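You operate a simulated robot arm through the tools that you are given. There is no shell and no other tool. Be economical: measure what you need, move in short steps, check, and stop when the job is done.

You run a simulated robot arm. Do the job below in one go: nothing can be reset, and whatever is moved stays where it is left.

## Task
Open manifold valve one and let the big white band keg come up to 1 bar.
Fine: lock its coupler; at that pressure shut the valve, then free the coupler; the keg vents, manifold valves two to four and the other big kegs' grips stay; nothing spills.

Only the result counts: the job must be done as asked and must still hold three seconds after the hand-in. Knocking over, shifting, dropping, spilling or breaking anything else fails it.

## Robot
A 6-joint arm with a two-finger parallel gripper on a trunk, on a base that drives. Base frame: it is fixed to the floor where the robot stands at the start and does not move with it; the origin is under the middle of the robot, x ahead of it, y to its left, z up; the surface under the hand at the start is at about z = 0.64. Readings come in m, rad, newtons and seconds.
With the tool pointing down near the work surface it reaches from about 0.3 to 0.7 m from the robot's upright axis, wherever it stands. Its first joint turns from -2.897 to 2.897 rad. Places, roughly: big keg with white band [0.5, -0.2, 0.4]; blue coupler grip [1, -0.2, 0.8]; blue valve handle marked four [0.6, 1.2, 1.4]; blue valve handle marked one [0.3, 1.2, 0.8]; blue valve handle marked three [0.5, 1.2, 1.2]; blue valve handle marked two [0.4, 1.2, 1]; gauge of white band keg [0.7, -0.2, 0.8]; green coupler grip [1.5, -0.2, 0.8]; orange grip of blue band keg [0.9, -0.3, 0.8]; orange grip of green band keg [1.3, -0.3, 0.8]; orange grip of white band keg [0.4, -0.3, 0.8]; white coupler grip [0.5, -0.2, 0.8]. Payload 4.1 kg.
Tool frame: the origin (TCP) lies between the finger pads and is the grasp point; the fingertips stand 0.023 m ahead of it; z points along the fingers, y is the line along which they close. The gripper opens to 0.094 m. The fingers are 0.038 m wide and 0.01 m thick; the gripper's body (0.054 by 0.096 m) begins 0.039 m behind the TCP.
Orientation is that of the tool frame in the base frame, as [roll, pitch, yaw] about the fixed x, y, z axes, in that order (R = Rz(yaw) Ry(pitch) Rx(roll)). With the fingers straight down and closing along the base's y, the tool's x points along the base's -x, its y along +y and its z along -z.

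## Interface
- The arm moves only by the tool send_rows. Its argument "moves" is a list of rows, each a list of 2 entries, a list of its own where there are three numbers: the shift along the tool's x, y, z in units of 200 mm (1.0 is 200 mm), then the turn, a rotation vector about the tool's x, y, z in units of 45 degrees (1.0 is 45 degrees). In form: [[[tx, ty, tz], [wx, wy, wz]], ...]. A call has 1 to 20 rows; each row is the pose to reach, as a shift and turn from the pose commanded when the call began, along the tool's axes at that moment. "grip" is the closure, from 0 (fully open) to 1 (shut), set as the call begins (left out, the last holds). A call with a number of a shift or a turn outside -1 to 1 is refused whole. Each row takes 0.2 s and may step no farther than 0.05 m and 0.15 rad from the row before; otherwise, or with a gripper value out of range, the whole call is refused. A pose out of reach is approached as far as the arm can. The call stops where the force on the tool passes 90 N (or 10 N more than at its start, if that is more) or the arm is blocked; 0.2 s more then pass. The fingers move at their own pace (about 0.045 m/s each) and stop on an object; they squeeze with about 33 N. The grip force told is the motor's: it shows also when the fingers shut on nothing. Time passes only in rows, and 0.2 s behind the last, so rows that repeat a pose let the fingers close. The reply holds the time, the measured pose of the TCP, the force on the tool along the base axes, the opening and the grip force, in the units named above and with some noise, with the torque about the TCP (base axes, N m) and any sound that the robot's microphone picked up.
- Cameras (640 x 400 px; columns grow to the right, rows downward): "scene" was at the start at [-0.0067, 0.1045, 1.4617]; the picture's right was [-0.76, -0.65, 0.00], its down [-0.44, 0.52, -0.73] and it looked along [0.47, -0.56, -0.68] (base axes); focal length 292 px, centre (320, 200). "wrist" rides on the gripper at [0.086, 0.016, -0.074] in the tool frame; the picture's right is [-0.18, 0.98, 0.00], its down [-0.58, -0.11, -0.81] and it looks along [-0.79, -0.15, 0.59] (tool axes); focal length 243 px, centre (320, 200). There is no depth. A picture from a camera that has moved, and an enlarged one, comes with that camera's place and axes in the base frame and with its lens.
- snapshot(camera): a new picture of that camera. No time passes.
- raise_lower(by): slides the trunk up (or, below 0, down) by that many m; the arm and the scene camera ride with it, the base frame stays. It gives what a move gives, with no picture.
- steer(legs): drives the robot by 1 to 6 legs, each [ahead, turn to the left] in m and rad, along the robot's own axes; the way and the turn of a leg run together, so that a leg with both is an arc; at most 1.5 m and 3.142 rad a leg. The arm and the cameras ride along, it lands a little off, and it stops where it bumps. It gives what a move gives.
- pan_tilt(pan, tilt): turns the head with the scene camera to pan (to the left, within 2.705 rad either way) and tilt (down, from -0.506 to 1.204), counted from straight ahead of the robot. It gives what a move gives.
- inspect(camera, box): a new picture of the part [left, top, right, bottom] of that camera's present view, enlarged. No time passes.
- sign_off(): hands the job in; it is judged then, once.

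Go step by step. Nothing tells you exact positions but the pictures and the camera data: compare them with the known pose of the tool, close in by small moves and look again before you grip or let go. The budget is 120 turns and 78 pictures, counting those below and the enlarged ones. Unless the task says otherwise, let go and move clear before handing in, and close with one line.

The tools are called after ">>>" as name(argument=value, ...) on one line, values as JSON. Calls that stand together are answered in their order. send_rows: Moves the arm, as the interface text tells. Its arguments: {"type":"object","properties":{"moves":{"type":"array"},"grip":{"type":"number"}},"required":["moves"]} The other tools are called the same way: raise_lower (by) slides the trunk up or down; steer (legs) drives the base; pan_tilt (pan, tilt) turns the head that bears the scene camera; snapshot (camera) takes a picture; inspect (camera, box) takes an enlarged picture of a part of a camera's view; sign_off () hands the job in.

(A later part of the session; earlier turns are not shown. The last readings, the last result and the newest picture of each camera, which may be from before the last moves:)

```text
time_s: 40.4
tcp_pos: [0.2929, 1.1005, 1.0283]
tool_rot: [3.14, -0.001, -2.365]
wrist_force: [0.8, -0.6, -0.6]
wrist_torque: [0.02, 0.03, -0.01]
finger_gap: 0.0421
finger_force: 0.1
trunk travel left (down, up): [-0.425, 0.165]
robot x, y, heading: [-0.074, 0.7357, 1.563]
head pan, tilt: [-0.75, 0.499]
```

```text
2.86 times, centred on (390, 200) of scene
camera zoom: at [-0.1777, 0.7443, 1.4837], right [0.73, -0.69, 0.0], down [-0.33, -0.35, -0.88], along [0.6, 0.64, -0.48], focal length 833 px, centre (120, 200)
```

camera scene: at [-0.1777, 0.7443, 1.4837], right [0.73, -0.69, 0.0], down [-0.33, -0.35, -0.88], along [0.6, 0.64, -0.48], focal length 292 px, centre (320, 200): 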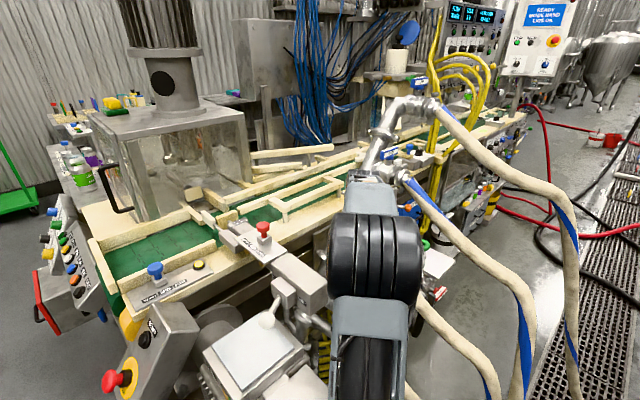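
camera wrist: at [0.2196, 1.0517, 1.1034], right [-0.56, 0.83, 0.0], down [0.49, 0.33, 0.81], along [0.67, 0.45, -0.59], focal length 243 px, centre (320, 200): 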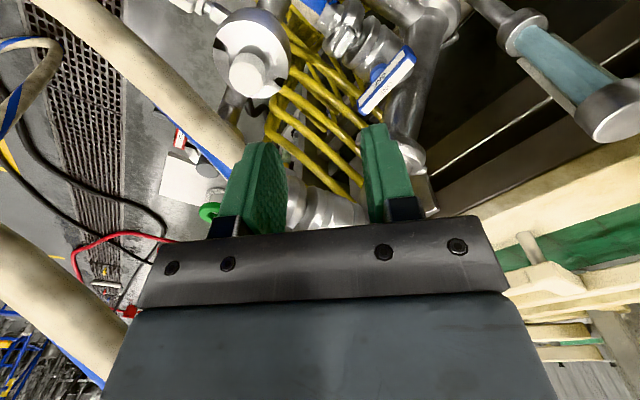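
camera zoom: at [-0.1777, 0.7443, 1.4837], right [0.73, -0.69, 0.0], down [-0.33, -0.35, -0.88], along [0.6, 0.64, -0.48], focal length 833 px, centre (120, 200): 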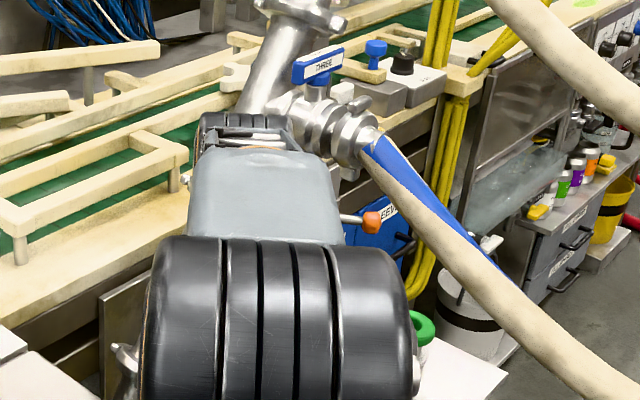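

Handle two sits about 11 cm to +x and 17 cm higher, so I'll lean the tool 20° back toward the camera side to keep the wrist clear, and hover over handle one.

>>> send_rows(moves=[[[0, 0, 0.0], [0, -0.15, 0]], [[-0.05, 0.05, 0.05], [0, -0.3, 0]], [[-0.12, 0.12, 0.15], [0, -0.444, 0]], [[-0.2, 0.2, 0.28], [0, -0.444, 0]], [[-0.303, 0.301, 0.4], [0, -0.444, 0]]], grip=0.36)

>>> snapshot(camera="wrist")

>>> snapshot(camera="scene")

```text
time_s: 41.6
tcp_pos: [0.2909, 1.1854, 0.9479]
tool_rot: [3.142, 0.349, -2.365]
wrist_force: [-0.5, -0.4, 1.3]
wrist_torque: [-0.02, 0.05, -0.01]
finger_gap: 0.0602
finger_force: 0.0
trunk travel left (down, up): [-0.425, 0.165]
robot x, y, heading: [-0.0733, 0.7388, 1.564]
head pan, tilt: [-0.75, 0.499]
```

```text
38 pictures are left
camera wrist: at [0.2047, 1.1211, 0.9894], right [-0.57, 0.82, 0.06], down [0.27, 0.11, 0.96], along [0.78, 0.56, -0.28], focal length 243 px, centre (320, 200)
```

wrist: 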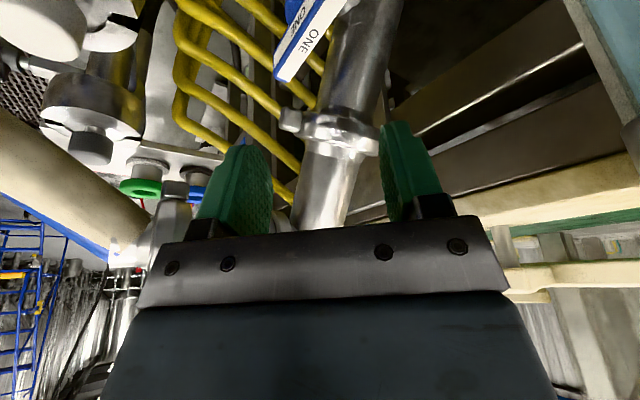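

```text
37 pictures are left
camera scene: at [-0.1777, 0.7443, 1.4838], right [0.73, -0.69, 0.0], down [-0.33, -0.35, -0.88], along [0.6, 0.64, -0.48], focal length 292 px, centre (320, 200)
```

scene: 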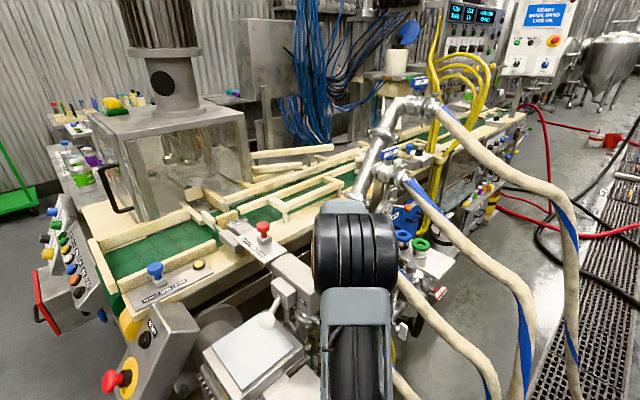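

Clear so far. Descend straight so the fingers straddle bar one diagonally.

>>> send_rows(moves=[[[0.035, -0.005, 0.105], [0, 0, 0]], [[0.07, -0.009, 0.21], [0, 0, 0]], [[0.105, -0.009, 0.315], [0, 0, 0]], [[0.138, -0.009, 0.418], [0, 0, 0]]])

>>> snapshot(camera="wrist")

```text
time_s: 42.6
tcp_pos: [0.2941, 1.1854, 0.8595]
tool_rot: [3.142, 0.348, -2.364]
wrist_force: [0.2, 0.8, 0.2]
wrist_torque: [0.04, 0.02, 0.02]
finger_gap: 0.0603
finger_force: 0.0
trunk travel left (down, up): [-0.425, 0.165]
robot x, y, heading: [-0.073, 0.7323, 1.559]
head pan, tilt: [-0.75, 0.499]
```

```text
36 pictures are left
camera wrist: at [0.2069, 1.1227, 0.9003], right [-0.57, 0.82, 0.06], down [0.27, 0.11, 0.96], along [0.78, 0.56, -0.29], focal length 243 px, centre (320, 200)
```

wrist: 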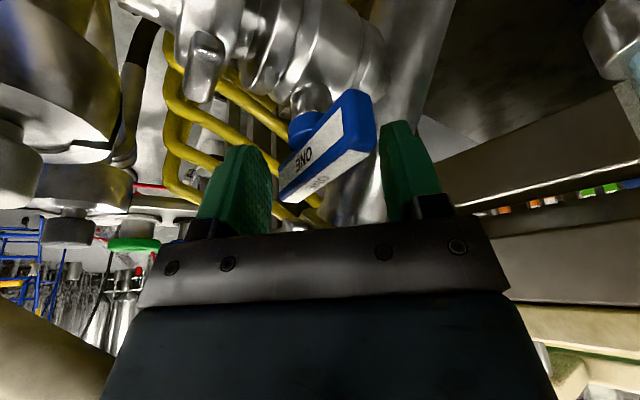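

The bar lies between the pads. Close: the jaws should swing the bar to 45° if it turns that way.

>>> send_rows(moves=[[[0, 0, 0], [0, 0, 0]], [[0, 0, 0], [0, 0, 0]], [[0, 0, 0], [0, 0, 0]], [[0, 0, 0], [0, 0, 0]], [[0, 0, 0], [0, 0, 0]]], grip=1)

>>> snapshot(camera="wrist")

```text
time_s: 43.8
tcp_pos: [0.2953, 1.185, 0.8604]
tool_rot: [-3.141, 0.349, -2.365]
wrist_force: [7.3, -4.0, -1.8]
wrist_torque: [0.21, -0.54, 0.04]
finger_gap: 0.0121
finger_force: 45.1
trunk travel left (down, up): [-0.425, 0.165]
robot x, y, heading: [-0.0752, 0.735, 1.566]
head pan, tilt: [-0.75, 0.499]
```

```text
35 pictures are left
camera wrist: at [0.2076, 1.1217, 0.9016], right [-0.57, 0.82, 0.06], down [0.27, 0.11, 0.96], along [0.78, 0.56, -0.29], focal length 243 px, centre (320, 200)
```

wrist: 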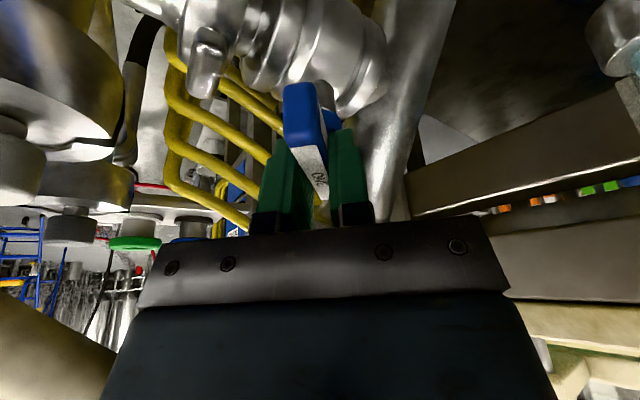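

It turned to 45°, so counter-clockwise opens. I swing it on to 90°.

>>> send_rows(moves=[[[0, 0, 0], [-0.058, 0, -0.16]], [[0, 0, 0], [-0.116, 0, -0.32]], [[0, 0, 0], [-0.174, 0, -0.48]], [[0, 0, 0], [-0.232, 0, -0.64]], [[0, 0, 0], [-0.29, 0, -0.8]], [[0, 0, 0], [-0.342, 0, -0.94]]])

>>> snapshot(camera="wrist")

```text
time_s: 45.2
tcp_pos: [0.2949, 1.185, 0.8599]
tool_rot: [3.139, 0.346, -1.574]
wrist_force: [-4.8, -2.5, 2.2]
wrist_torque: [-1.1, 0.06, 0.03]
finger_gap: 0.0123
finger_force: 45.0
trunk travel left (down, up): [-0.425, 0.165]
robot x, y, heading: [-0.0719, 0.7382, 1.565]
head pan, tilt: [-0.75, 0.499]
```

```text
34 pictures are left
camera wrist: at [0.278, 1.0786, 0.9018], right [-0.98, 0.18, 0.06], down [0.11, 0.27, 0.96], along [0.15, 0.95, -0.29], focal length 243 px, centre (320, 200)
```

wrist: 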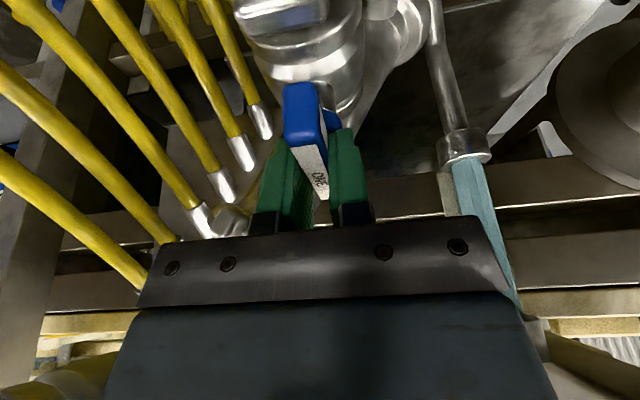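

The handle is along the pipe: open. I now shut again promptly to measure how fast the keg fills.

>>> send_rows(moves=[[[0, 0, 0], [0.058, 0, 0.16]], [[0, 0, 0], [0.116, 0, 0.32]], [[0, 0, 0], [0.174, 0, 0.48]], [[0, 0, 0], [0.232, 0, 0.64]], [[0, 0, 0], [0.29, 0, 0.8]], [[0, 0, 0], [0.342, 0, 0.94]]])

>>> send_rows(moves=[[[0, 0, 0], [0.058, 0, 0.16]], [[0, 0, 0], [0.116, 0, 0.32]], [[0, 0, 0], [0.145, 0, 0.4]]])

>>> snapshot(camera="wrist")

```text
time_s: 46.6
tcp_pos: [0.2949, 1.1847, 0.8605]
tool_rot: [-3.14, 0.347, -2.365]
wrist_force: [-8.5, -0.1, -2.6]
wrist_torque: [-0.25, 0.49, -0.06]
finger_gap: 0.0124
finger_force: 45.3
trunk travel left (down, up): [-0.425, 0.165]
robot x, y, heading: [-0.0736, 0.7342, 1.562]
head pan, tilt: [-0.75, 0.499]
```

```text
time_s: 47.4
tcp_pos: [0.2947, 1.1848, 0.8617]
tool_rot: [3.14, 0.349, -2.698]
wrist_force: [-8.0, -2.0, -0.8]
wrist_torque: [-0.39, 0.78, -0.06]
finger_gap: 0.0124
finger_force: 45.3
trunk travel left (down, up): [-0.425, 0.165]
robot x, y, heading: [-0.0749, 0.7341, 1.558]
head pan, tilt: [-0.75, 0.499]
```

```text
33 pictures are left
camera wrist: at [0.192, 1.1539, 0.9017], right [-0.26, 0.96, 0.06], down [0.29, 0.02, 0.96], along [0.92, 0.27, -0.29], focal length 243 px, centre (320, 200)
```

wrist: 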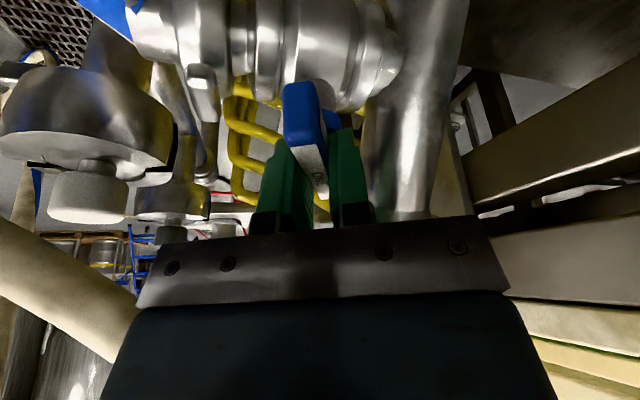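

25° remain. Finish shutting while reducing the lean to 10° so the camera bracket stays clear of the box.

>>> send_rows(moves=[[[0, 0, 0], [0.039, 0.074, 0.144]], [[0, 0, 0], [0.077, 0.148, 0.289]], [[0, 0, 0], [0.116, 0.222, 0.433]]])

>>> snapshot(camera="wrist")

```text
time_s: 48.2
tcp_pos: [0.2979, 1.1838, 0.8611]
tool_rot: [3.141, 0.175, -3.051]
wrist_force: [8.7, -5.6, 0.6]
wrist_torque: [-0.4, -1.67, 0.02]
finger_gap: 0.0125
finger_force: 45.1
trunk travel left (down, up): [-0.425, 0.165]
robot x, y, heading: [-0.0723, 0.7374, 1.562]
head pan, tilt: [-0.75, 0.499]
```

```text
32 pictures are left
camera wrist: at [0.199, 1.1919, 0.9197], right [0.09, 1.0, 0.03], down [0.44, -0.07, 0.89], along [0.89, -0.07, -0.45], focal length 243 px, centre (320, 200)
```

wrist: 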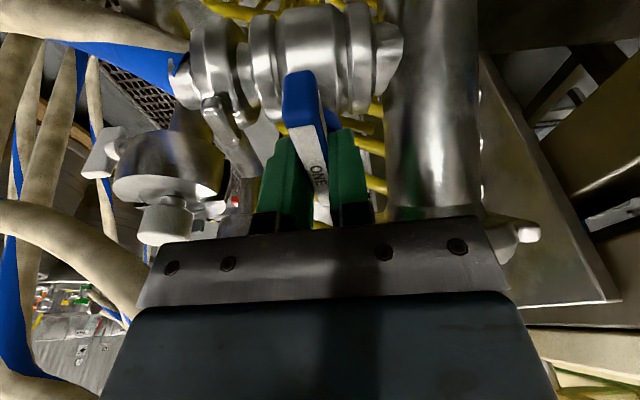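

Nearly shut; turn the last few degrees to feel the stop.

>>> send_rows(moves=[[[0, 0, 0], [0.02, 0, 0.115]], [[0, 0, 0], [0.03, 0, 0.17]]])

```text
time_s: 48.8
tcp_pos: [0.2976, 1.1843, 0.8605]
tool_rot: [3.14, 0.173, 3.1]
wrist_force: [20.7, -7.3, 7.2]
wrist_torque: [0.03, 0.22, 1.89]
finger_gap: 0.0134
finger_force: 45.0
trunk travel left (down, up): [-0.425, 0.165]
robot x, y, heading: [-0.0705, 0.7348, 1.562]
head pan, tilt: [-0.75, 0.499]
```

The stop is felt: shut. Relieve, open the fingers and rise straight up.

>>> send_rows(moves=[[[0, 0, 0], [-0.01, 0, -0.05]]])

>>> send_rows(moves=[[[0, 0, 0], [0, 0, 0]], [[0, 0, 0], [0, 0, 0]], [[0, 0, 0], [0, 0, 0]], [[-0.03, 0, -0.15], [0, 0, 0]], [[-0.06, 0, -0.35], [0, 0, 0]], [[-0.1, 0, -0.56], [0, 0, 0]], [[-0.139, 0, -0.788], [0, 0, 0]]], grip=0.4)

>>> snapshot(camera="wrist")

```text
time_s: 49.2
tcp_pos: [0.2966, 1.1833, 0.861]
tool_rot: [3.14, 0.173, 3.137]
wrist_force: [22.3, -8.3, 9.8]
wrist_torque: [-0.66, -0.53, 0.89]
finger_gap: 0.0121
finger_force: 45.1
trunk travel left (down, up): [-0.425, 0.165]
robot x, y, heading: [-0.0742, 0.7329, 1.561]
head pan, tilt: [-0.75, 0.499]
```

```text
time_s: 50.8
tcp_pos: [0.2953, 1.1853, 1.0204]
tool_rot: [3.142, 0.169, 3.138]
wrist_force: [-0.3, 0.4, -0.9]
wrist_torque: [0.0, -0.03, 0.0]
finger_gap: 0.0563
finger_force: 0.1
trunk travel left (down, up): [-0.425, 0.165]
robot x, y, heading: [-0.0725, 0.7317, 1.565]
head pan, tilt: [-0.75, 0.499]
```

```text
31 pictures are left
camera wrist: at [0.1971, 1.2013, 1.0796], right [0.18, 0.98, 0.03], down [0.43, -0.11, 0.89], along [0.88, -0.15, -0.45], focal length 243 px, centre (320, 200)
```

wrist: 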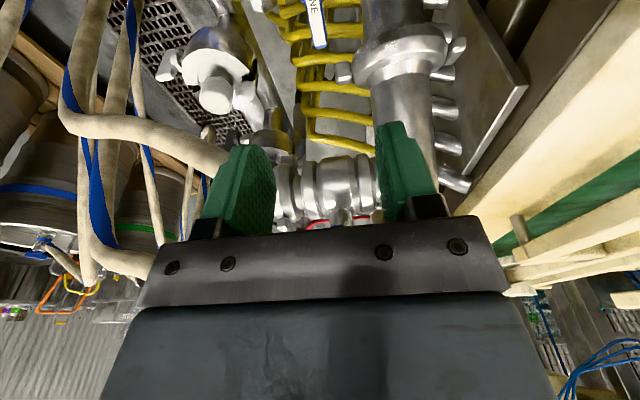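

Valve one shut again. I retract up and back toward the robot, then drive back to read the keg gauge.

>>> send_rows(moves=[[[0, 0, -0.2], [0, 0.05, 0]], [[0, -0.15, -0.35], [0, 0.1, 0]], [[0.03, -0.35, -0.45], [0, 0.15, 0]], [[0.07, -0.52, -0.487], [0, 0.217, 0]], [[0.12, -0.7, -0.487], [0, 0.217, 0]], [[0.168, -0.85, -0.487], [0, 0.217, 0]]])

>>> steer(legs=[[0, -0.289], [-0.772, 0], [0, -1.282], [0.3, 0]])

```text
time_s: 52.2
tcp_pos: [0.2459, 1.0163, 1.1117]
tool_rot: [-3.141, 0.002, 3.138]
wrist_force: [0.2, -0.1, 0.5]
wrist_torque: [0.03, -0.03, 0.03]
finger_gap: 0.0566
finger_force: 0.0
trunk travel left (down, up): [-0.425, 0.165]
robot x, y, heading: [-0.0779, 0.735, 1.563]
head pan, tilt: [-0.75, 0.499]
```

```text
time_s: 62.1
tcp_pos: [0.2693, -0.3349, 1.1117]
tool_rot: [-3.141, 0.001, 1.55]
wrist_force: [-0.1, 0.3, -0.2]
wrist_torque: [0.01, 0.02, 0.01]
finger_gap: 0.0564
finger_force: 0.0
trunk travel left (down, up): [-0.425, 0.165]
robot x, y, heading: [-0.0072, -0.0086, -0.022]
head pan, tilt: [-0.75, 0.499]
```

I swing the wrist round to the earlier gauge-viewing pose.

>>> send_rows(moves=[[[-0.07, 0.08, 0], [0, 0, -0.16]], [[-0.14, 0.16, 0], [0, 0, -0.33]], [[-0.21, 0.25, 0], [0, 0, -0.5]], [[-0.28, 0.33, 0], [0, 0, -0.66]], [[-0.35, 0.42, 0], [0, 0, -0.83]], [[-0.42, 0.5, 0.1], [0, 0, -1.0]]])

>>> send_rows(moves=[[[-0.06, 0.06, 0], [0, 0, -0.16]], [[-0.12, 0.13, 0], [0, 0, -0.33]], [[-0.19, 0.2, 0], [0, 0, -0.5]], [[-0.25, 0.26, 0], [0, 0, -0.66]], [[-0.31, 0.33, 0], [0, 0, -0.83]], [[-0.38, 0.397, 0], [0, 0, -1.0]]])

>>> send_rows(moves=[[[0, 0, 0], [0, 0, -0.16]], [[0, 0, 0], [0, 0, -0.33]], [[0, 0, 0], [0, 0, -0.5]], [[0, 0, 0], [0, 0, -0.66]], [[0, 0, 0], [0, 0, -0.83]], [[0, 0, 0], [0, 0, -1.0]]])

>>> inspect(camera="wrist", box=[300, 115, 390, 205])

```text
time_s: 63.5
tcp_pos: [0.3681, -0.4205, 1.0938]
tool_rot: [-3.139, 0.003, 2.338]
wrist_force: [-0.4, -0.7, 0.2]
wrist_torque: [0.05, 0.02, 0.01]
finger_gap: 0.0564
finger_force: 0.0
trunk travel left (down, up): [-0.425, 0.165]
robot x, y, heading: [-0.0061, -0.0124, -0.026]
head pan, tilt: [-0.75, 0.499]
```

```text
time_s: 64.9
tcp_pos: [0.4769, -0.4214, 1.0915]
tool_rot: [-3.139, 0.001, 3.122]
wrist_force: [-1.1, 0.6, -0.3]
wrist_torque: [0.0, 0.0, -0.02]
finger_gap: 0.0566
finger_force: 0.0
trunk travel left (down, up): [-0.425, 0.165]
robot x, y, heading: [-0.0059, -0.0129, -0.027]
head pan, tilt: [-0.75, 0.499]
```

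```text
time_s: 66.3
tcp_pos: [0.4771, -0.4209, 1.0919]
tool_rot: [-3.14, -0.002, -2.376]
wrist_force: [0.0, -0.3, -0.1]
wrist_torque: [0.04, -0.02, -0.02]
finger_gap: 0.0566
finger_force: 0.0
trunk travel left (down, up): [-0.425, 0.165]
robot x, y, heading: [-0.0018, -0.0076, -0.027]
head pan, tilt: [-0.75, 0.499]
```

```text
4.44 times, centred on (345, 160) of wrist
camera zoom: at [0.4043, -0.468, 1.168], right [-0.55, 0.84, 0.0], down [0.49, 0.33, 0.81], along [0.67, 0.44, -0.59], focal length 1078 px, centre (209, 378)
```

zoom: 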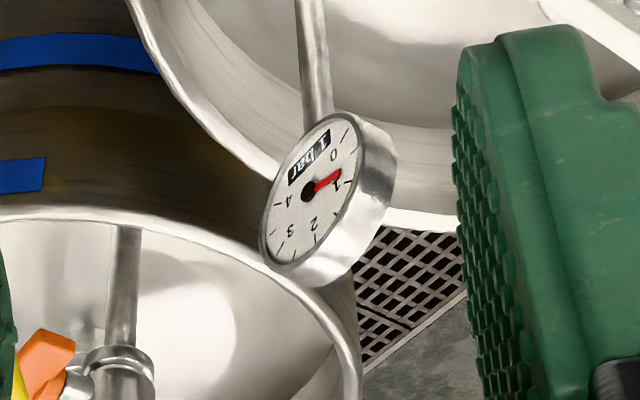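

Remarkably, the gauge already reads about 1 bar. Zoom tightly to confirm.

>>> inspect(camera="wrist", box=[332, 138, 362, 168])

```text
13.33 times, centred on (347, 153) of wrist
camera zoom: at [0.4043, -0.468, 1.168], right [-0.55, 0.84, 0.0], down [0.49, 0.33, 0.81], along [0.67, 0.44, -0.59], focal length 3235 px, centre (-40, 827)
```

zoom: 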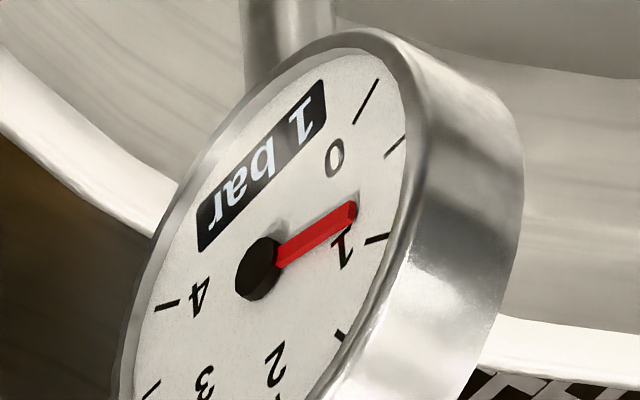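

The text says 1 bar, but the needle seems to stand short of the 1 mark, so the text may be rounded. I take a more head-on, closer view.

>>> send_rows(moves=[[[-0.04, -0.03, 0.08], [0, 0, -0.16]], [[-0.08, -0.06, 0.16], [0, 0, -0.33]], [[-0.12, -0.1, 0.24], [0, 0, -0.5]], [[-0.17, -0.14, 0.32], [0, 0, -0.66]], [[-0.21, -0.18, 0.4], [0, 0, -0.83]]])

>>> snapshot(camera="wrist")

```text
time_s: 67.5
tcp_pos: [0.5293, -0.4162, 1.0116]
tool_rot: [-3.141, -0.002, -1.725]
wrist_force: [0.0, -0.3, -0.5]
wrist_torque: [-0.01, -0.02, 0.03]
finger_gap: 0.0567
finger_force: 0.1
out of reach, approached as far as the arm can: row 5
trunk travel left (down, up): [-0.425, 0.165]
robot x, y, heading: [-0.0079, -0.0107, -0.024]
head pan, tilt: [-0.75, 0.499]
```

```text
28 pictures are left
camera wrist: at [0.5009, -0.4978, 1.0868], right [-0.94, 0.33, 0.0], down [0.2, 0.56, 0.81], along [0.27, 0.76, -0.59], focal length 243 px, centre (320, 200)
```

wrist: 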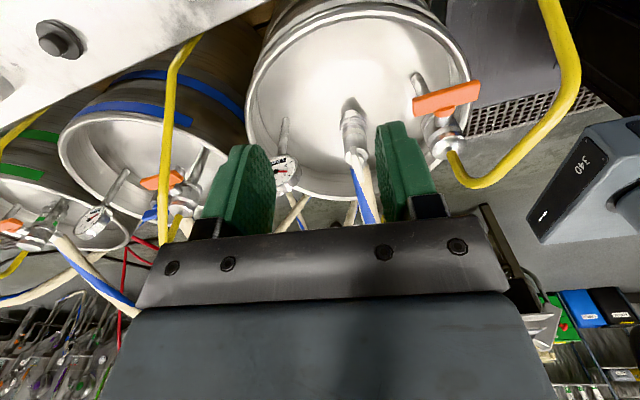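

>>> inspect(camera="wrist", box=[266, 150, 310, 200])

>>> inspect(camera="wrist", box=[74, 200, 118, 244])

```text
8.00 times, centred on (288, 175) of wrist
camera zoom: at [0.5009, -0.4978, 1.0868], right [-0.94, 0.33, 0.0], down [0.2, 0.56, 0.81], along [0.27, 0.76, -0.59], focal length 1941 px, centre (576, 400)
```

zoom: 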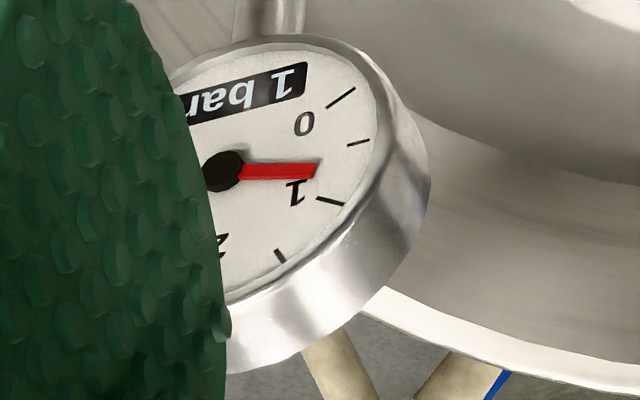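

```text
9.09 times, centred on (96, 222) of wrist
camera zoom: at [0.5009, -0.4978, 1.0868], right [-0.94, 0.33, 0.0], down [0.2, 0.56, 0.81], along [0.27, 0.76, -0.59], focal length 2206 px, centre (2356, 0)
```

zoom: 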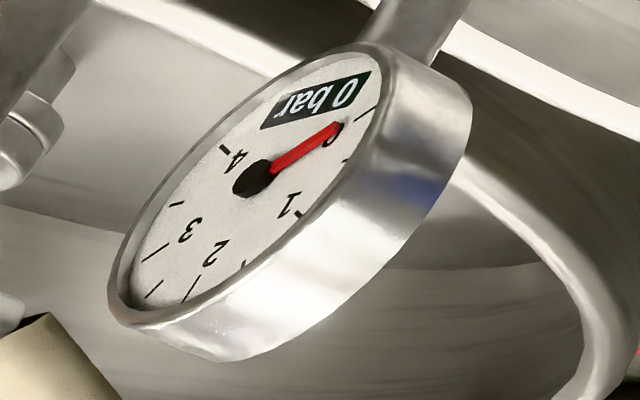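

The needle stands near 0.73 while the text says "1 bar", so the text may be rounded to whole numbers. I check the manifold's gauge to see how its text relates to its needle.

>>> pan_tilt(pan=1.1, tilt=0.35)

>>> inspect(camera="scene", box=[290, 170, 400, 270])

```text
time_s: 69.3
tcp_pos: [0.5295, -0.4155, 1.0115]
tool_rot: [3.141, -0.001, -1.727]
wrist_force: [0.6, 0.1, 0.0]
wrist_torque: [-0.07, 0.01, -0.01]
finger_gap: 0.0564
finger_force: 0.2
trunk travel left (down, up): [-0.425, 0.165]
robot x, y, heading: [-0.0078, -0.0081, -0.022]
head pan, tilt: [1.1, 0.351]
```

```text
4.00 times, centred on (345, 220) of scene
camera zoom: at [-0.0173, 0.2416, 1.4974], right [0.88, -0.48, 0.0], down [-0.16, -0.3, -0.94], along [0.45, 0.83, -0.34], focal length 1166 px, centre (220, 120)
```

zoom: 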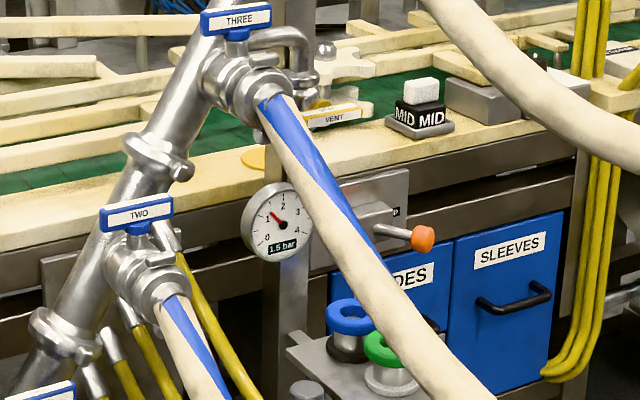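

The half-step of scale fit suggests roughly 0.83–0.9; I need a sharper, less oblique view. Open the fingers and lean the tool so the camera looks flatter at the dial.

>>> send_rows(moves=[[[0.03, 0, 0.03], [0, -0.17, 0]], [[0.05, 0, 0.06], [0, -0.34, 0]], [[0.05, 0, 0.1], [0, -0.5, 0]], [[0.05, 0, 0.15], [0, -0.667, 0]]], grip=0)

>>> snapshot(camera="wrist")

```text
time_s: 70.3
tcp_pos: [0.4884, -0.3893, 0.9714]
tool_rot: [-3.138, 0.522, -1.726]
wrist_force: [0.0, -0.4, -0.5]
wrist_torque: [0.0, 0.01, -0.01]
finger_gap: 0.094
finger_force: 0.1
out of reach, approached as far as the arm can: row 1, 2, 3, 4
trunk travel left (down, up): [-0.425, 0.165]
robot x, y, heading: [-0.0093, -0.0103, -0.025]
head pan, tilt: [1.1, 0.351]
```

```text
24 pictures are left
camera wrist: at [0.4547, -0.4971, 0.9936], right [-0.95, 0.31, 0.09], down [0.12, 0.08, 0.99], along [0.3, 0.95, -0.12], focal length 243 px, centre (320, 200)
```

wrist: 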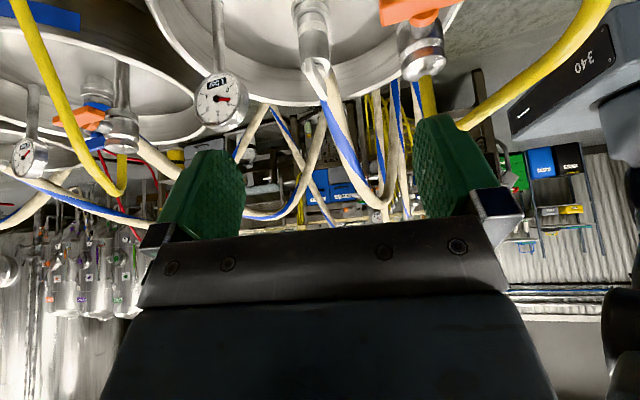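

>>> inspect(camera="wrist", box=[190, 66, 250, 136])

```text
5.71 times, centred on (220, 101) of wrist
camera zoom: at [0.4547, -0.4971, 0.9936], right [-0.95, 0.31, 0.09], down [0.12, 0.08, 0.99], along [0.3, 0.95, -0.12], focal length 1386 px, centre (891, 766)
```

zoom: 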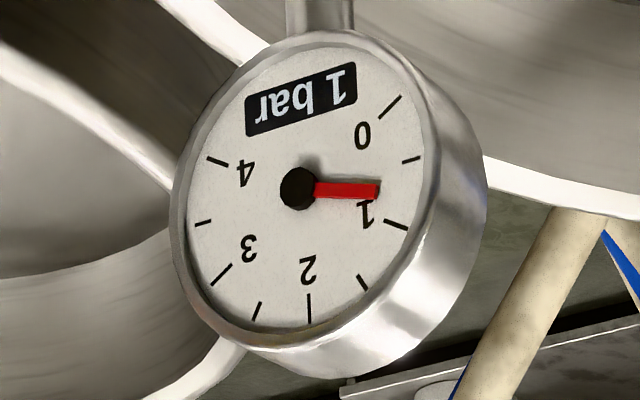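

Clean view: fitting all the tick ends, the scale is 60° per bar and the needle stands at about 0.79 bar (text is coarsely rounded). I need about 0.2 bar more, so I retract and return to the manifold for a short extra opening.

>>> send_rows(moves=[[[-0.1, 0.12, -0.08], [0, 0.13, 0]], [[-0.2, 0.24, -0.15], [0, 0.26, 0]], [[-0.3, 0.36, -0.23], [0, 0.4, 0]], [[-0.4, 0.48, -0.31], [0, 0.53, 0]], [[-0.513, 0.596, -0.385], [0, 0.667, 0]]], grip=0.4)

>>> send_rows(moves=[[[0, 0.12, 0], [0, 0, 0.16]], [[0, 0.24, 0], [0, 0, 0.33]], [[0, 0.36, 0], [0, 0, 0.5]], [[0, 0.48, 0], [0, 0, 0.66]], [[0, 0.6, 0], [0, 0, 0.83]], [[0, 0.7, 0], [0, 0, 1.0]]])

>>> send_rows(moves=[[[0, 0, 0], [0, 0, 0.16]], [[0, 0, 0], [0, 0, 0.33]], [[0, 0, 0], [0, 0, 0.5]], [[0, 0, 0], [0, 0, 0.66]], [[0, 0, 0], [0, 0, 0.83]], [[0, 0, 0], [0, 0, 1.0]]])

>>> send_rows(moves=[[[0, 0, 0], [0, 0, 0.16]], [[0, 0, 0], [0, 0, 0.33]], [[0, 0, 0], [0, 0, 0.5]], [[0, 0, 0], [0, 0, 0.66]], [[0, 0, 0], [0, 0, 0.83]], [[0, 0, 0], [0, 0, 1.0]]])

>>> send_rows(moves=[[[0, 0, 0], [0, 0, 0.16]], [[0, 0, 0], [0, 0, 0.33]], [[0, 0, 0], [0, 0, 0.5]], [[0, 0, 0], [0, 0, 0.66]], [[0, 0, 0], [0, 0, 0.82]]])

```text
time_s: 71.5
tcp_pos: [0.3807, -0.3215, 1.0888]
tool_rot: [3.14, -0.003, -1.726]
wrist_force: [0.0, 0.0, -0.4]
wrist_torque: [0.02, -0.01, 0.01]
finger_gap: 0.0562
finger_force: 0.2
trunk travel left (down, up): [-0.425, 0.165]
robot x, y, heading: [-0.0043, -0.011, -0.028]
head pan, tilt: [1.1, 0.351]
```

```text
time_s: 73.0
tcp_pos: [0.2427, -0.3002, 1.0874]
tool_rot: [-3.141, 0.0, -2.514]
wrist_force: [0.3, -0.4, 0.0]
wrist_torque: [-0.01, 0.01, -0.01]
finger_gap: 0.0564
finger_force: 0.0
trunk travel left (down, up): [-0.425, 0.165]
robot x, y, heading: [-0.0084, -0.0098, -0.025]
head pan, tilt: [1.1, 0.351]
```

```text
time_s: 74.3
tcp_pos: [0.2408, -0.3003, 1.0861]
tool_rot: [-3.141, 0.001, 2.985]
wrist_force: [-0.6, -0.3, 0.4]
wrist_torque: [-0.04, 0.02, 0.02]
finger_gap: 0.0564
finger_force: 0.0
trunk travel left (down, up): [-0.425, 0.165]
robot x, y, heading: [-0.0075, -0.0064, -0.027]
head pan, tilt: [1.1, 0.351]
```

```text
time_s: 75.8
tcp_pos: [0.2423, -0.301, 1.0851]
tool_rot: [3.141, 0.002, 2.199]
wrist_force: [-0.6, 0.5, 0.3]
wrist_torque: [-0.02, -0.01, 0.05]
finger_gap: 0.0565
finger_force: 0.1
trunk travel left (down, up): [-0.425, 0.165]
robot x, y, heading: [-0.0076, -0.0109, -0.032]
head pan, tilt: [1.1, 0.351]
```

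```text
time_s: 77.0
tcp_pos: [0.2423, -0.2994, 1.0868]
tool_rot: [-3.141, 0.002, 1.554]
wrist_force: [0.0, -0.1, 0.5]
wrist_torque: [-0.01, 0.02, 0.0]
finger_gap: 0.0563
finger_force: 0.0
trunk travel left (down, up): [-0.425, 0.165]
robot x, y, heading: [-0.0085, -0.0114, -0.024]
head pan, tilt: [1.1, 0.351]
```

Drive back to the manifold standing point.

>>> steer(legs=[[-0.3, 0], [0, 1.288], [0.777, 0], [0, 0.301]])

```text
time_s: 87.0
tcp_pos: [0.2194, 1.0029, 1.0862]
tool_rot: [3.141, 0.003, -3.14]
wrist_force: [-1.0, -0.5, 1.0]
wrist_torque: [0.01, 0.01, -0.06]
finger_gap: 0.0564
finger_force: 0.0
trunk travel left (down, up): [-0.425, 0.165]
robot x, y, heading: [-0.0664, 0.7496, 1.565]
head pan, tilt: [1.1, 0.351]
```

Approach handle one along the reverse of the earlier exit path, to hover above it with the 10° lean.

>>> send_rows(moves=[[[-0.15, 0.1, -0.1], [0, 0, 0]], [[-0.3, 0.25, -0.15], [0, 0, 0]], [[-0.385, 0.475, -0.15], [0, -0.05, 0]], [[-0.385, 0.7, -0.1], [0, -0.1, 0]], [[-0.385, 0.91, 0], [0, -0.16, 0]], [[-0.385, 0.91, 0.15], [0, -0.217, 0]], [[-0.385, 0.91, 0.33], [0, -0.217, 0]]])

>>> snapshot(camera="wrist")

```text
time_s: 88.6
tcp_pos: [0.292, 1.1847, 1.02]
tool_rot: [3.141, 0.173, -3.14]
wrist_force: [0.0, 0.3, 0.3]
wrist_torque: [0.04, -0.02, 0.0]
finger_gap: 0.0565
finger_force: 0.1
trunk travel left (down, up): [-0.425, 0.165]
robot x, y, heading: [-0.0705, 0.7494, 1.559]
head pan, tilt: [1.1, 0.351]
```

```text
22 pictures are left
camera wrist: at [0.1963, 1.2017, 1.0793], right [0.18, 0.98, 0.03], down [0.43, -0.11, 0.89], along [0.88, -0.15, -0.45], focal length 243 px, centre (320, 200)
```

wrist: 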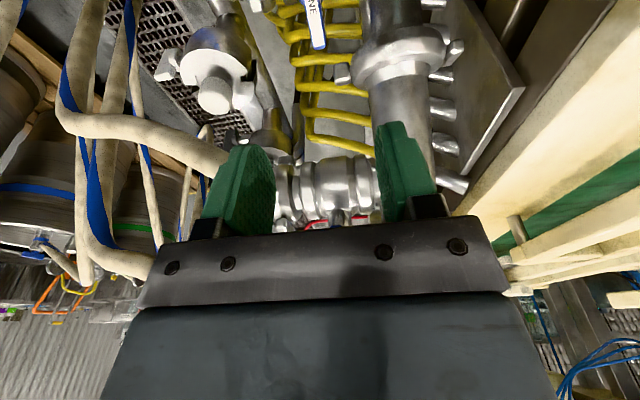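

Same view as on leaving. Descend straight, then grip the bar.

>>> send_rows(moves=[[[0.02, 0, 0.2], [0, 0, 0]], [[0.05, 0, 0.4], [0, 0, 0]], [[0.085, 0, 0.6], [0, 0, 0]], [[0.119, 0, 0.788], [0, 0, 0]]])

>>> send_rows(moves=[[[0, 0, 0], [0, 0, 0]], [[0, 0, 0], [0, 0, 0]], [[0, 0, 0], [0, 0, 0]], [[0, 0, 0], [0, 0, 0]]], grip=1)

>>> snapshot(camera="wrist")

```text
time_s: 89.6
tcp_pos: [0.2977, 1.1855, 0.861]
tool_rot: [3.139, 0.171, -3.138]
wrist_force: [-0.6, 0.2, 0.4]
wrist_torque: [0.01, 0.0, 0.02]
finger_gap: 0.0565
finger_force: 0.5
trunk travel left (down, up): [-0.425, 0.165]
robot x, y, heading: [-0.0671, 0.7519, 1.562]
head pan, tilt: [1.1, 0.351]
```

```text
time_s: 90.6
tcp_pos: [0.2982, 1.1839, 0.8598]
tool_rot: [-3.14, 0.171, -3.141]
wrist_force: [-1.1, -11.2, -2.4]
wrist_torque: [-0.17, -0.06, 0.3]
finger_gap: 0.0122
finger_force: 45.0
trunk travel left (down, up): [-0.425, 0.165]
robot x, y, heading: [-0.0678, 0.7527, 1.559]
head pan, tilt: [1.1, 0.351]
```

```text
21 pictures are left
camera wrist: at [0.1998, 1.2005, 0.9204], right [0.18, 0.98, 0.03], down [0.44, -0.11, 0.89], along [0.88, -0.15, -0.45], focal length 243 px, centre (320, 200)
```

wrist: 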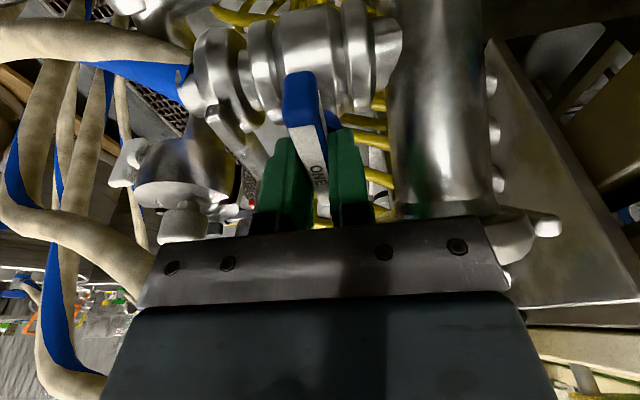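

Gripped. First 9°, then a single out-and-back swing to about 54° and shut again.

>>> send_rows(moves=[[[0, 0, 0], [-0.035, 0, -0.197]]])

>>> send_rows(moves=[[[0, 0, 0], [-0.03, 0, -0.168]], [[0, 0, 0], [-0.059, 0, -0.335]], [[0, 0, 0], [-0.089, 0, -0.503]], [[0, 0, 0], [-0.118, 0, -0.67]], [[0, 0, 0], [-0.148, 0, -0.838]], [[0, 0, 0], [-0.174, 0, -0.985]], [[0, 0, 0], [-0.145, 0, -0.82]], [[0, 0, 0], [-0.116, 0, -0.655]], [[0, 0, 0], [-0.086, 0, -0.485]], [[0, 0, 0], [-0.056, 0, -0.317]], [[0, 0, 0], [-0.027, 0, -0.15]], [[0, 0, 0], [0.003, 0, 0.02]], [[0, 0, 0], [0.032, 0, 0.18]], [[0, 0, 0], [0.049, 0, 0.275]]])

>>> snapshot(camera="wrist")

```text
refused: row 1 steps farther than a row can; nothing moved
```

```text
time_s: 93.6
tcp_pos: [0.2983, 1.1833, 0.861]
tool_rot: [-3.136, 0.174, 2.926]
wrist_force: [-14.9, -7.2, -17.7]
wrist_torque: [0.75, -0.49, 2.26]
finger_gap: 0.0206
finger_force: 44.9
trunk travel left (down, up): [-0.425, 0.165]
robot x, y, heading: [-0.0667, 0.7516, 1.561]
head pan, tilt: [1.1, 0.351]
```

```text
20 pictures are left
camera wrist: at [0.2074, 1.2218, 0.9204], right [0.39, 0.92, 0.03], down [0.4, -0.2, 0.89], along [0.83, -0.34, -0.45], focal length 243 px, centre (320, 200)
```

wrist: 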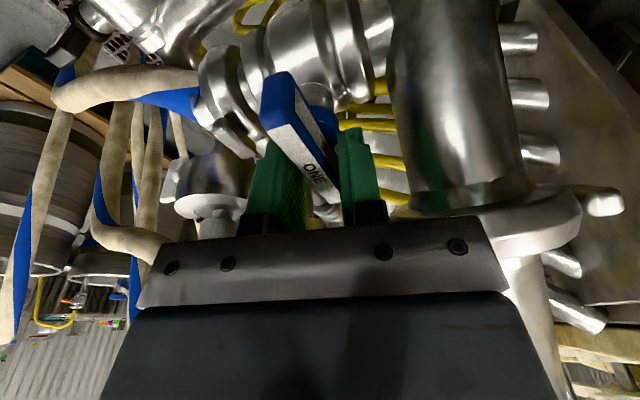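

The small first step was refused, so the swing peaked at 45° and over-travelled into the shut stop: the valve is firmly shut. I relieve the twist, release, leave, and re-read the gauge.

>>> send_rows(moves=[[[0, 0, 0], [-0.025, 0, -0.14]], [[0, 0, 0], [-0.046, 0, -0.26]]])

>>> send_rows(moves=[[[0, 0, 0], [0, 0, 0]], [[0, 0, 0], [0, 0, 0]], [[0, 0, 0], [0, 0, 0]], [[-0.03, 0, -0.15], [0, 0, 0]], [[-0.06, 0, -0.35], [0, 0, 0]], [[-0.1, 0, -0.56], [0, 0, 0]], [[-0.139, 0, -0.788], [0, 0, 0]]], grip=0.4)

>>> snapshot(camera="wrist")

>>> send_rows(moves=[[[0, 0, -0.2], [0, 0.05, 0]], [[0, -0.15, -0.35], [0, 0.1, 0]], [[0.03, -0.35, -0.45], [0, 0.15, 0]], [[0.07, -0.52, -0.487], [0, 0.217, 0]], [[0.12, -0.7, -0.487], [0, 0.217, 0]], [[0.168, -0.85, -0.487], [0, 0.217, 0]]])

```text
time_s: 94.2
tcp_pos: [0.3013, 1.1839, 0.8605]
tool_rot: [-3.14, 0.173, 3.132]
wrist_force: [-2.7, -11.4, -13.5]
wrist_torque: [-0.25, -0.27, 1.4]
finger_gap: 0.0125
finger_force: 45.0
trunk travel left (down, up): [-0.425, 0.165]
robot x, y, heading: [-0.0679, 0.7512, 1.559]
head pan, tilt: [1.1, 0.351]
```

```text
time_s: 95.8
tcp_pos: [0.2973, 1.1843, 1.0214]
tool_rot: [-3.141, 0.174, 3.133]
wrist_force: [-0.1, 0.6, -0.2]
wrist_torque: [0.02, 0.0, -0.02]
finger_gap: 0.0563
finger_force: 0.0
trunk travel left (down, up): [-0.425, 0.165]
robot x, y, heading: [-0.0675, 0.7503, 1.557]
head pan, tilt: [1.1, 0.351]
```

```text
19 pictures are left
camera wrist: at [0.2001, 1.2026, 1.0809], right [0.19, 0.98, 0.03], down [0.43, -0.11, 0.89], along [0.88, -0.16, -0.45], focal length 243 px, centre (320, 200)
```

wrist: 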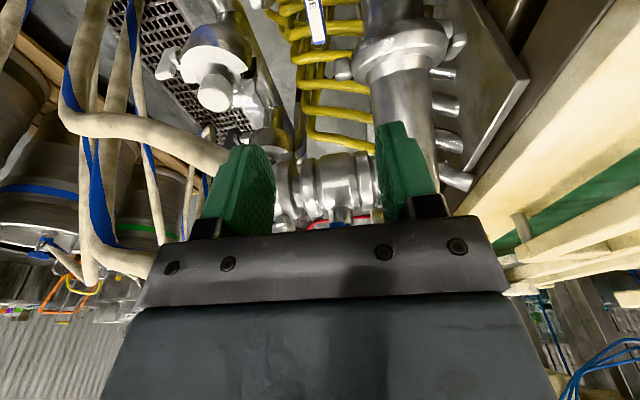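

```text
time_s: 97.2
tcp_pos: [0.2475, 1.0153, 1.1118]
tool_rot: [-3.141, 0.002, 3.133]
wrist_force: [0.2, -0.5, -0.3]
wrist_torque: [0.01, -0.01, 0.04]
finger_gap: 0.0564
finger_force: 0.0
trunk travel left (down, up): [-0.425, 0.165]
robot x, y, heading: [-0.0679, 0.7504, 1.563]
head pan, tilt: [1.1, 0.351]
```

Valve shut and undisturbed. Drive back to the keg and repeat the gauge-viewing moves.

>>> steer(legs=[[0, -0.29], [-0.785, 0], [0, -1.271], [0.3, 0]])

>>> send_rows(moves=[[[-0.07, 0.08, 0], [0, 0, -0.16]], [[-0.14, 0.16, 0], [0, 0, -0.33]], [[-0.21, 0.25, 0], [0, 0, -0.5]], [[-0.28, 0.33, 0], [0, 0, -0.66]], [[-0.35, 0.42, 0], [0, 0, -0.83]], [[-0.42, 0.5, 0.1], [0, 0, -1.0]]])

>>> send_rows(moves=[[[-0.06, 0.06, 0], [0, 0, -0.16]], [[-0.12, 0.13, 0], [0, 0, -0.33]], [[-0.19, 0.2, 0], [0, 0, -0.5]], [[-0.25, 0.26, 0], [0, 0, -0.66]], [[-0.31, 0.33, 0], [0, 0, -0.83]], [[-0.38, 0.397, 0], [0, 0, -1.0]]])

>>> send_rows(moves=[[[0, 0, 0], [0, 0, -0.16]], [[0, 0, 0], [0, 0, -0.33]], [[0, 0, 0], [0, 0, -0.5]], [[0, 0, 0], [0, 0, -0.66]], [[0, 0, 0], [0, 0, -0.83]], [[0, 0, 0], [0, 0, -1.0]]])

>>> send_rows(moves=[[[0, 0, 0.08], [0, 0, -0.16]], [[0, 0, 0.16], [0, 0, -0.33]], [[0, 0, 0.24], [0, 0, -0.5]], [[0, 0, 0.32], [0, 0, -0.66]], [[0, 0, 0.4], [0, 0, -0.83]]], grip=0)

```text
time_s: 107.2
tcp_pos: [0.2558, -0.3265, 1.1119]
tool_rot: [-3.141, 0.003, 1.545]
wrist_force: [-0.3, -0.5, 0.3]
wrist_torque: [-0.03, 0.03, -0.01]
finger_gap: 0.0564
finger_force: 0.1
trunk travel left (down, up): [-0.425, 0.165]
robot x, y, heading: [-0.0059, -0.0057, -0.03]
head pan, tilt: [1.1, 0.351]
```

```text
time_s: 108.6
tcp_pos: [0.3521, -0.4136, 1.092]
tool_rot: [-3.14, 0.001, 2.331]
wrist_force: [-0.2, 0.7, 0.5]
wrist_torque: [0.02, 0.01, 0.04]
finger_gap: 0.0563
finger_force: 0.2
trunk travel left (down, up): [-0.425, 0.165]
robot x, y, heading: [-0.0046, -0.0039, -0.033]
head pan, tilt: [1.1, 0.351]
```

```text
time_s: 110.0
tcp_pos: [0.4648, -0.4116, 1.0923]
tool_rot: [-3.14, 0.0, 3.117]
wrist_force: [0.6, 0.1, 0.5]
wrist_torque: [0.02, 0.04, 0.0]
finger_gap: 0.0566
finger_force: 0.0
trunk travel left (down, up): [-0.425, 0.165]
robot x, y, heading: [-0.0003, -0.0092, -0.032]
head pan, tilt: [1.1, 0.351]
```

```text
time_s: 111.4
tcp_pos: [0.464, -0.4127, 1.0919]
tool_rot: [-3.141, 0.001, -2.383]
wrist_force: [-0.5, 0.6, -1.3]
wrist_torque: [0.0, 0.0, -0.03]
finger_gap: 0.0561
finger_force: 0.1
trunk travel left (down, up): [-0.425, 0.165]
robot x, y, heading: [-0.006, -0.01, -0.027]
head pan, tilt: [1.1, 0.351]
```

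```text
time_s: 112.6
tcp_pos: [0.4644, -0.4144, 1.0114]
tool_rot: [-3.141, -0.001, -1.729]
wrist_force: [-0.3, 0.3, 0.3]
wrist_torque: [0.02, -0.01, 0.02]
finger_gap: 0.094
finger_force: 0.0
trunk travel left (down, up): [-0.425, 0.165]
robot x, y, heading: [-0.003, -0.0081, -0.027]
head pan, tilt: [1.1, 0.351]
```

Now the lean, to look flat at the dial.

>>> send_rows(moves=[[[-0.03, -0.02, 0.05], [0, -0.17, 0]], [[-0.07, -0.05, 0.1], [0, -0.34, 0]], [[-0.1, -0.08, 0.15], [0, -0.5, 0]], [[-0.14, -0.1, 0.2], [0, -0.667, 0]]])

>>> inspect(camera="wrist", box=[185, 60, 265, 140])

```text
time_s: 113.6
tcp_pos: [0.487, -0.389, 0.9719]
tool_rot: [-3.141, 0.524, -1.731]
wrist_force: [-0.3, -0.5, 0.2]
wrist_torque: [-0.03, 0.0, -0.05]
finger_gap: 0.0941
finger_force: 0.0
trunk travel left (down, up): [-0.425, 0.165]
robot x, y, heading: [-0.0032, -0.0068, -0.028]
head pan, tilt: [1.1, 0.351]
```

```text
5.00 times, centred on (225, 100) of wrist
camera zoom: at [0.4528, -0.4973, 0.9946], right [-0.94, 0.31, 0.09], down [0.12, 0.08, 0.99], along [0.3, 0.95, -0.12], focal length 1213 px, centre (795, 700)
```

zoom: 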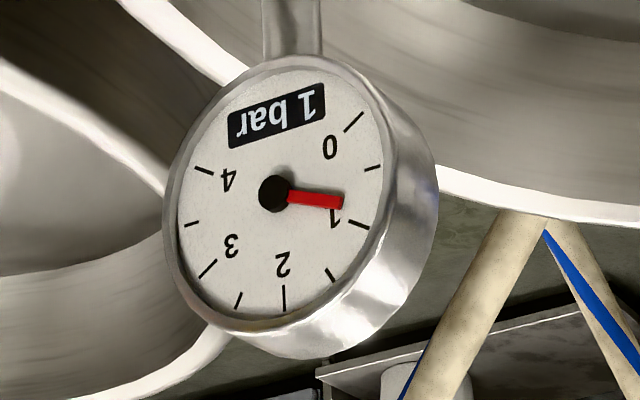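

The fit now gives about 0.855 bar: that one 45° out-and-back swing added about 0.07. Two more identical swings should land at about 0.99, so I return to the manifold.

>>> send_rows(moves=[[[-0.05, 0.1, -0.08], [0, 0.13, 0]], [[-0.1, 0.2, -0.15], [0, 0.26, 0]], [[-0.17, 0.3, -0.23], [0, 0.4, 0]], [[-0.25, 0.4, -0.31], [0, 0.53, 0]], [[-0.33, 0.45, -0.385], [0, 0.667, 0]]], grip=0.4)

>>> send_rows(moves=[[[0, 0.12, 0], [0, 0, 0.16]], [[0, 0.24, 0], [0, 0, 0.33]], [[0, 0.36, 0], [0, 0, 0.5]], [[0, 0.48, 0], [0, 0, 0.66]], [[0, 0.6, 0], [0, 0, 0.83]], [[0, 0.7, 0], [0, 0, 1.0]]])

>>> send_rows(moves=[[[0, 0, 0], [0, 0, 0.16]], [[0, 0, 0], [0, 0, 0.33]], [[0, 0, 0], [0, 0, 0.5]], [[0, 0, 0], [0, 0, 0.66]], [[0, 0, 0], [0, 0, 0.83]], [[0, 0, 0], [0, 0, 1.0]]])

>>> send_rows(moves=[[[0, 0, 0], [0, 0, 0.16]], [[0, 0, 0], [0, 0, 0.33]], [[0, 0, 0], [0, 0, 0.5]], [[0, 0, 0], [0, 0, 0.66]], [[0, 0, 0], [0, 0, 0.83]], [[0, 0, 0], [0, 0, 1.0]]])

>>> send_rows(moves=[[[0, 0, 0], [0, 0, 0.16]], [[0, 0, 0], [0, 0, 0.33]], [[0, 0, 0], [0, 0, 0.5]], [[0, 0, 0], [0, 0, 0.66]], [[0, 0, 0], [0, 0, 0.82]]])

```text
time_s: 114.8
tcp_pos: [0.4017, -0.3566, 1.0717]
tool_rot: [-3.141, -0.005, -1.732]
wrist_force: [0.2, 0.2, -0.2]
wrist_torque: [0.01, -0.01, 0.01]
finger_gap: 0.0567
finger_force: 0.1
trunk travel left (down, up): [-0.425, 0.165]
robot x, y, heading: [-0.0011, -0.0061, -0.026]
head pan, tilt: [1.1, 0.351]
```

```text
time_s: 116.2
tcp_pos: [0.2631, -0.3326, 1.0708]
tool_rot: [-3.139, -0.002, -2.519]
wrist_force: [-0.9, -0.2, 0.3]
wrist_torque: [0.01, 0.0, 0.05]
finger_gap: 0.0564
finger_force: 0.0
trunk travel left (down, up): [-0.425, 0.165]
robot x, y, heading: [-0.0031, -0.008, -0.028]
head pan, tilt: [1.1, 0.351]
```

```text
time_s: 117.6
tcp_pos: [0.2629, -0.3336, 1.071]
tool_rot: [-3.139, -0.001, 2.98]
wrist_force: [-0.1, 0.5, 0.0]
wrist_torque: [-0.02, 0.03, 0.01]
finger_gap: 0.0564
finger_force: 0.0
trunk travel left (down, up): [-0.425, 0.165]
robot x, y, heading: [-0.0034, -0.0071, -0.028]
head pan, tilt: [1.1, 0.351]
```

```text
time_s: 119.0
tcp_pos: [0.2639, -0.3347, 1.0706]
tool_rot: [-3.14, 0.002, 2.194]
wrist_force: [0.1, 0.4, -0.2]
wrist_torque: [0.0, -0.05, 0.0]
finger_gap: 0.0564
finger_force: 0.0
trunk travel left (down, up): [-0.425, 0.165]
robot x, y, heading: [-0.0094, -0.0079, -0.026]
head pan, tilt: [1.1, 0.351]
```

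```text
time_s: 120.2
tcp_pos: [0.2629, -0.3355, 1.0713]
tool_rot: [-3.141, 0.003, 1.55]
wrist_force: [0.2, 0.4, 0.3]
wrist_torque: [-0.01, 0.05, 0.0]
finger_gap: 0.0564
finger_force: 0.1
trunk travel left (down, up): [-0.425, 0.165]
robot x, y, heading: [-0.0057, -0.0058, -0.029]
head pan, tilt: [1.1, 0.351]
```

Raise slightly and drive back.

>>> send_rows(moves=[[[0, 0, -0.2], [0, 0, 0]]])

>>> steer(legs=[[-0.3, 0], [0, 1.293], [0.765, 0], [0, 0.3]])

```text
time_s: 120.6
tcp_pos: [0.2636, -0.3333, 1.1125]
tool_rot: [-3.139, 0.004, 1.551]
wrist_force: [-0.2, 0.0, -0.6]
wrist_torque: [0.0, -0.01, 0.0]
finger_gap: 0.0567
finger_force: 0.1
trunk travel left (down, up): [-0.425, 0.165]
robot x, y, heading: [-0.0042, -0.008, -0.032]
head pan, tilt: [1.1, 0.351]
```

```text
time_s: 130.6
tcp_pos: [0.2385, 1.0008, 1.1127]
tool_rot: [3.141, 0.002, 3.141]
wrist_force: [-0.1, 0.7, 0.1]
wrist_torque: [0.0, 0.01, -0.01]
finger_gap: 0.0565
finger_force: 0.1
trunk travel left (down, up): [-0.425, 0.165]
robot x, y, heading: [-0.0805, 0.7259, 1.56]
head pan, tilt: [1.1, 0.351]
```

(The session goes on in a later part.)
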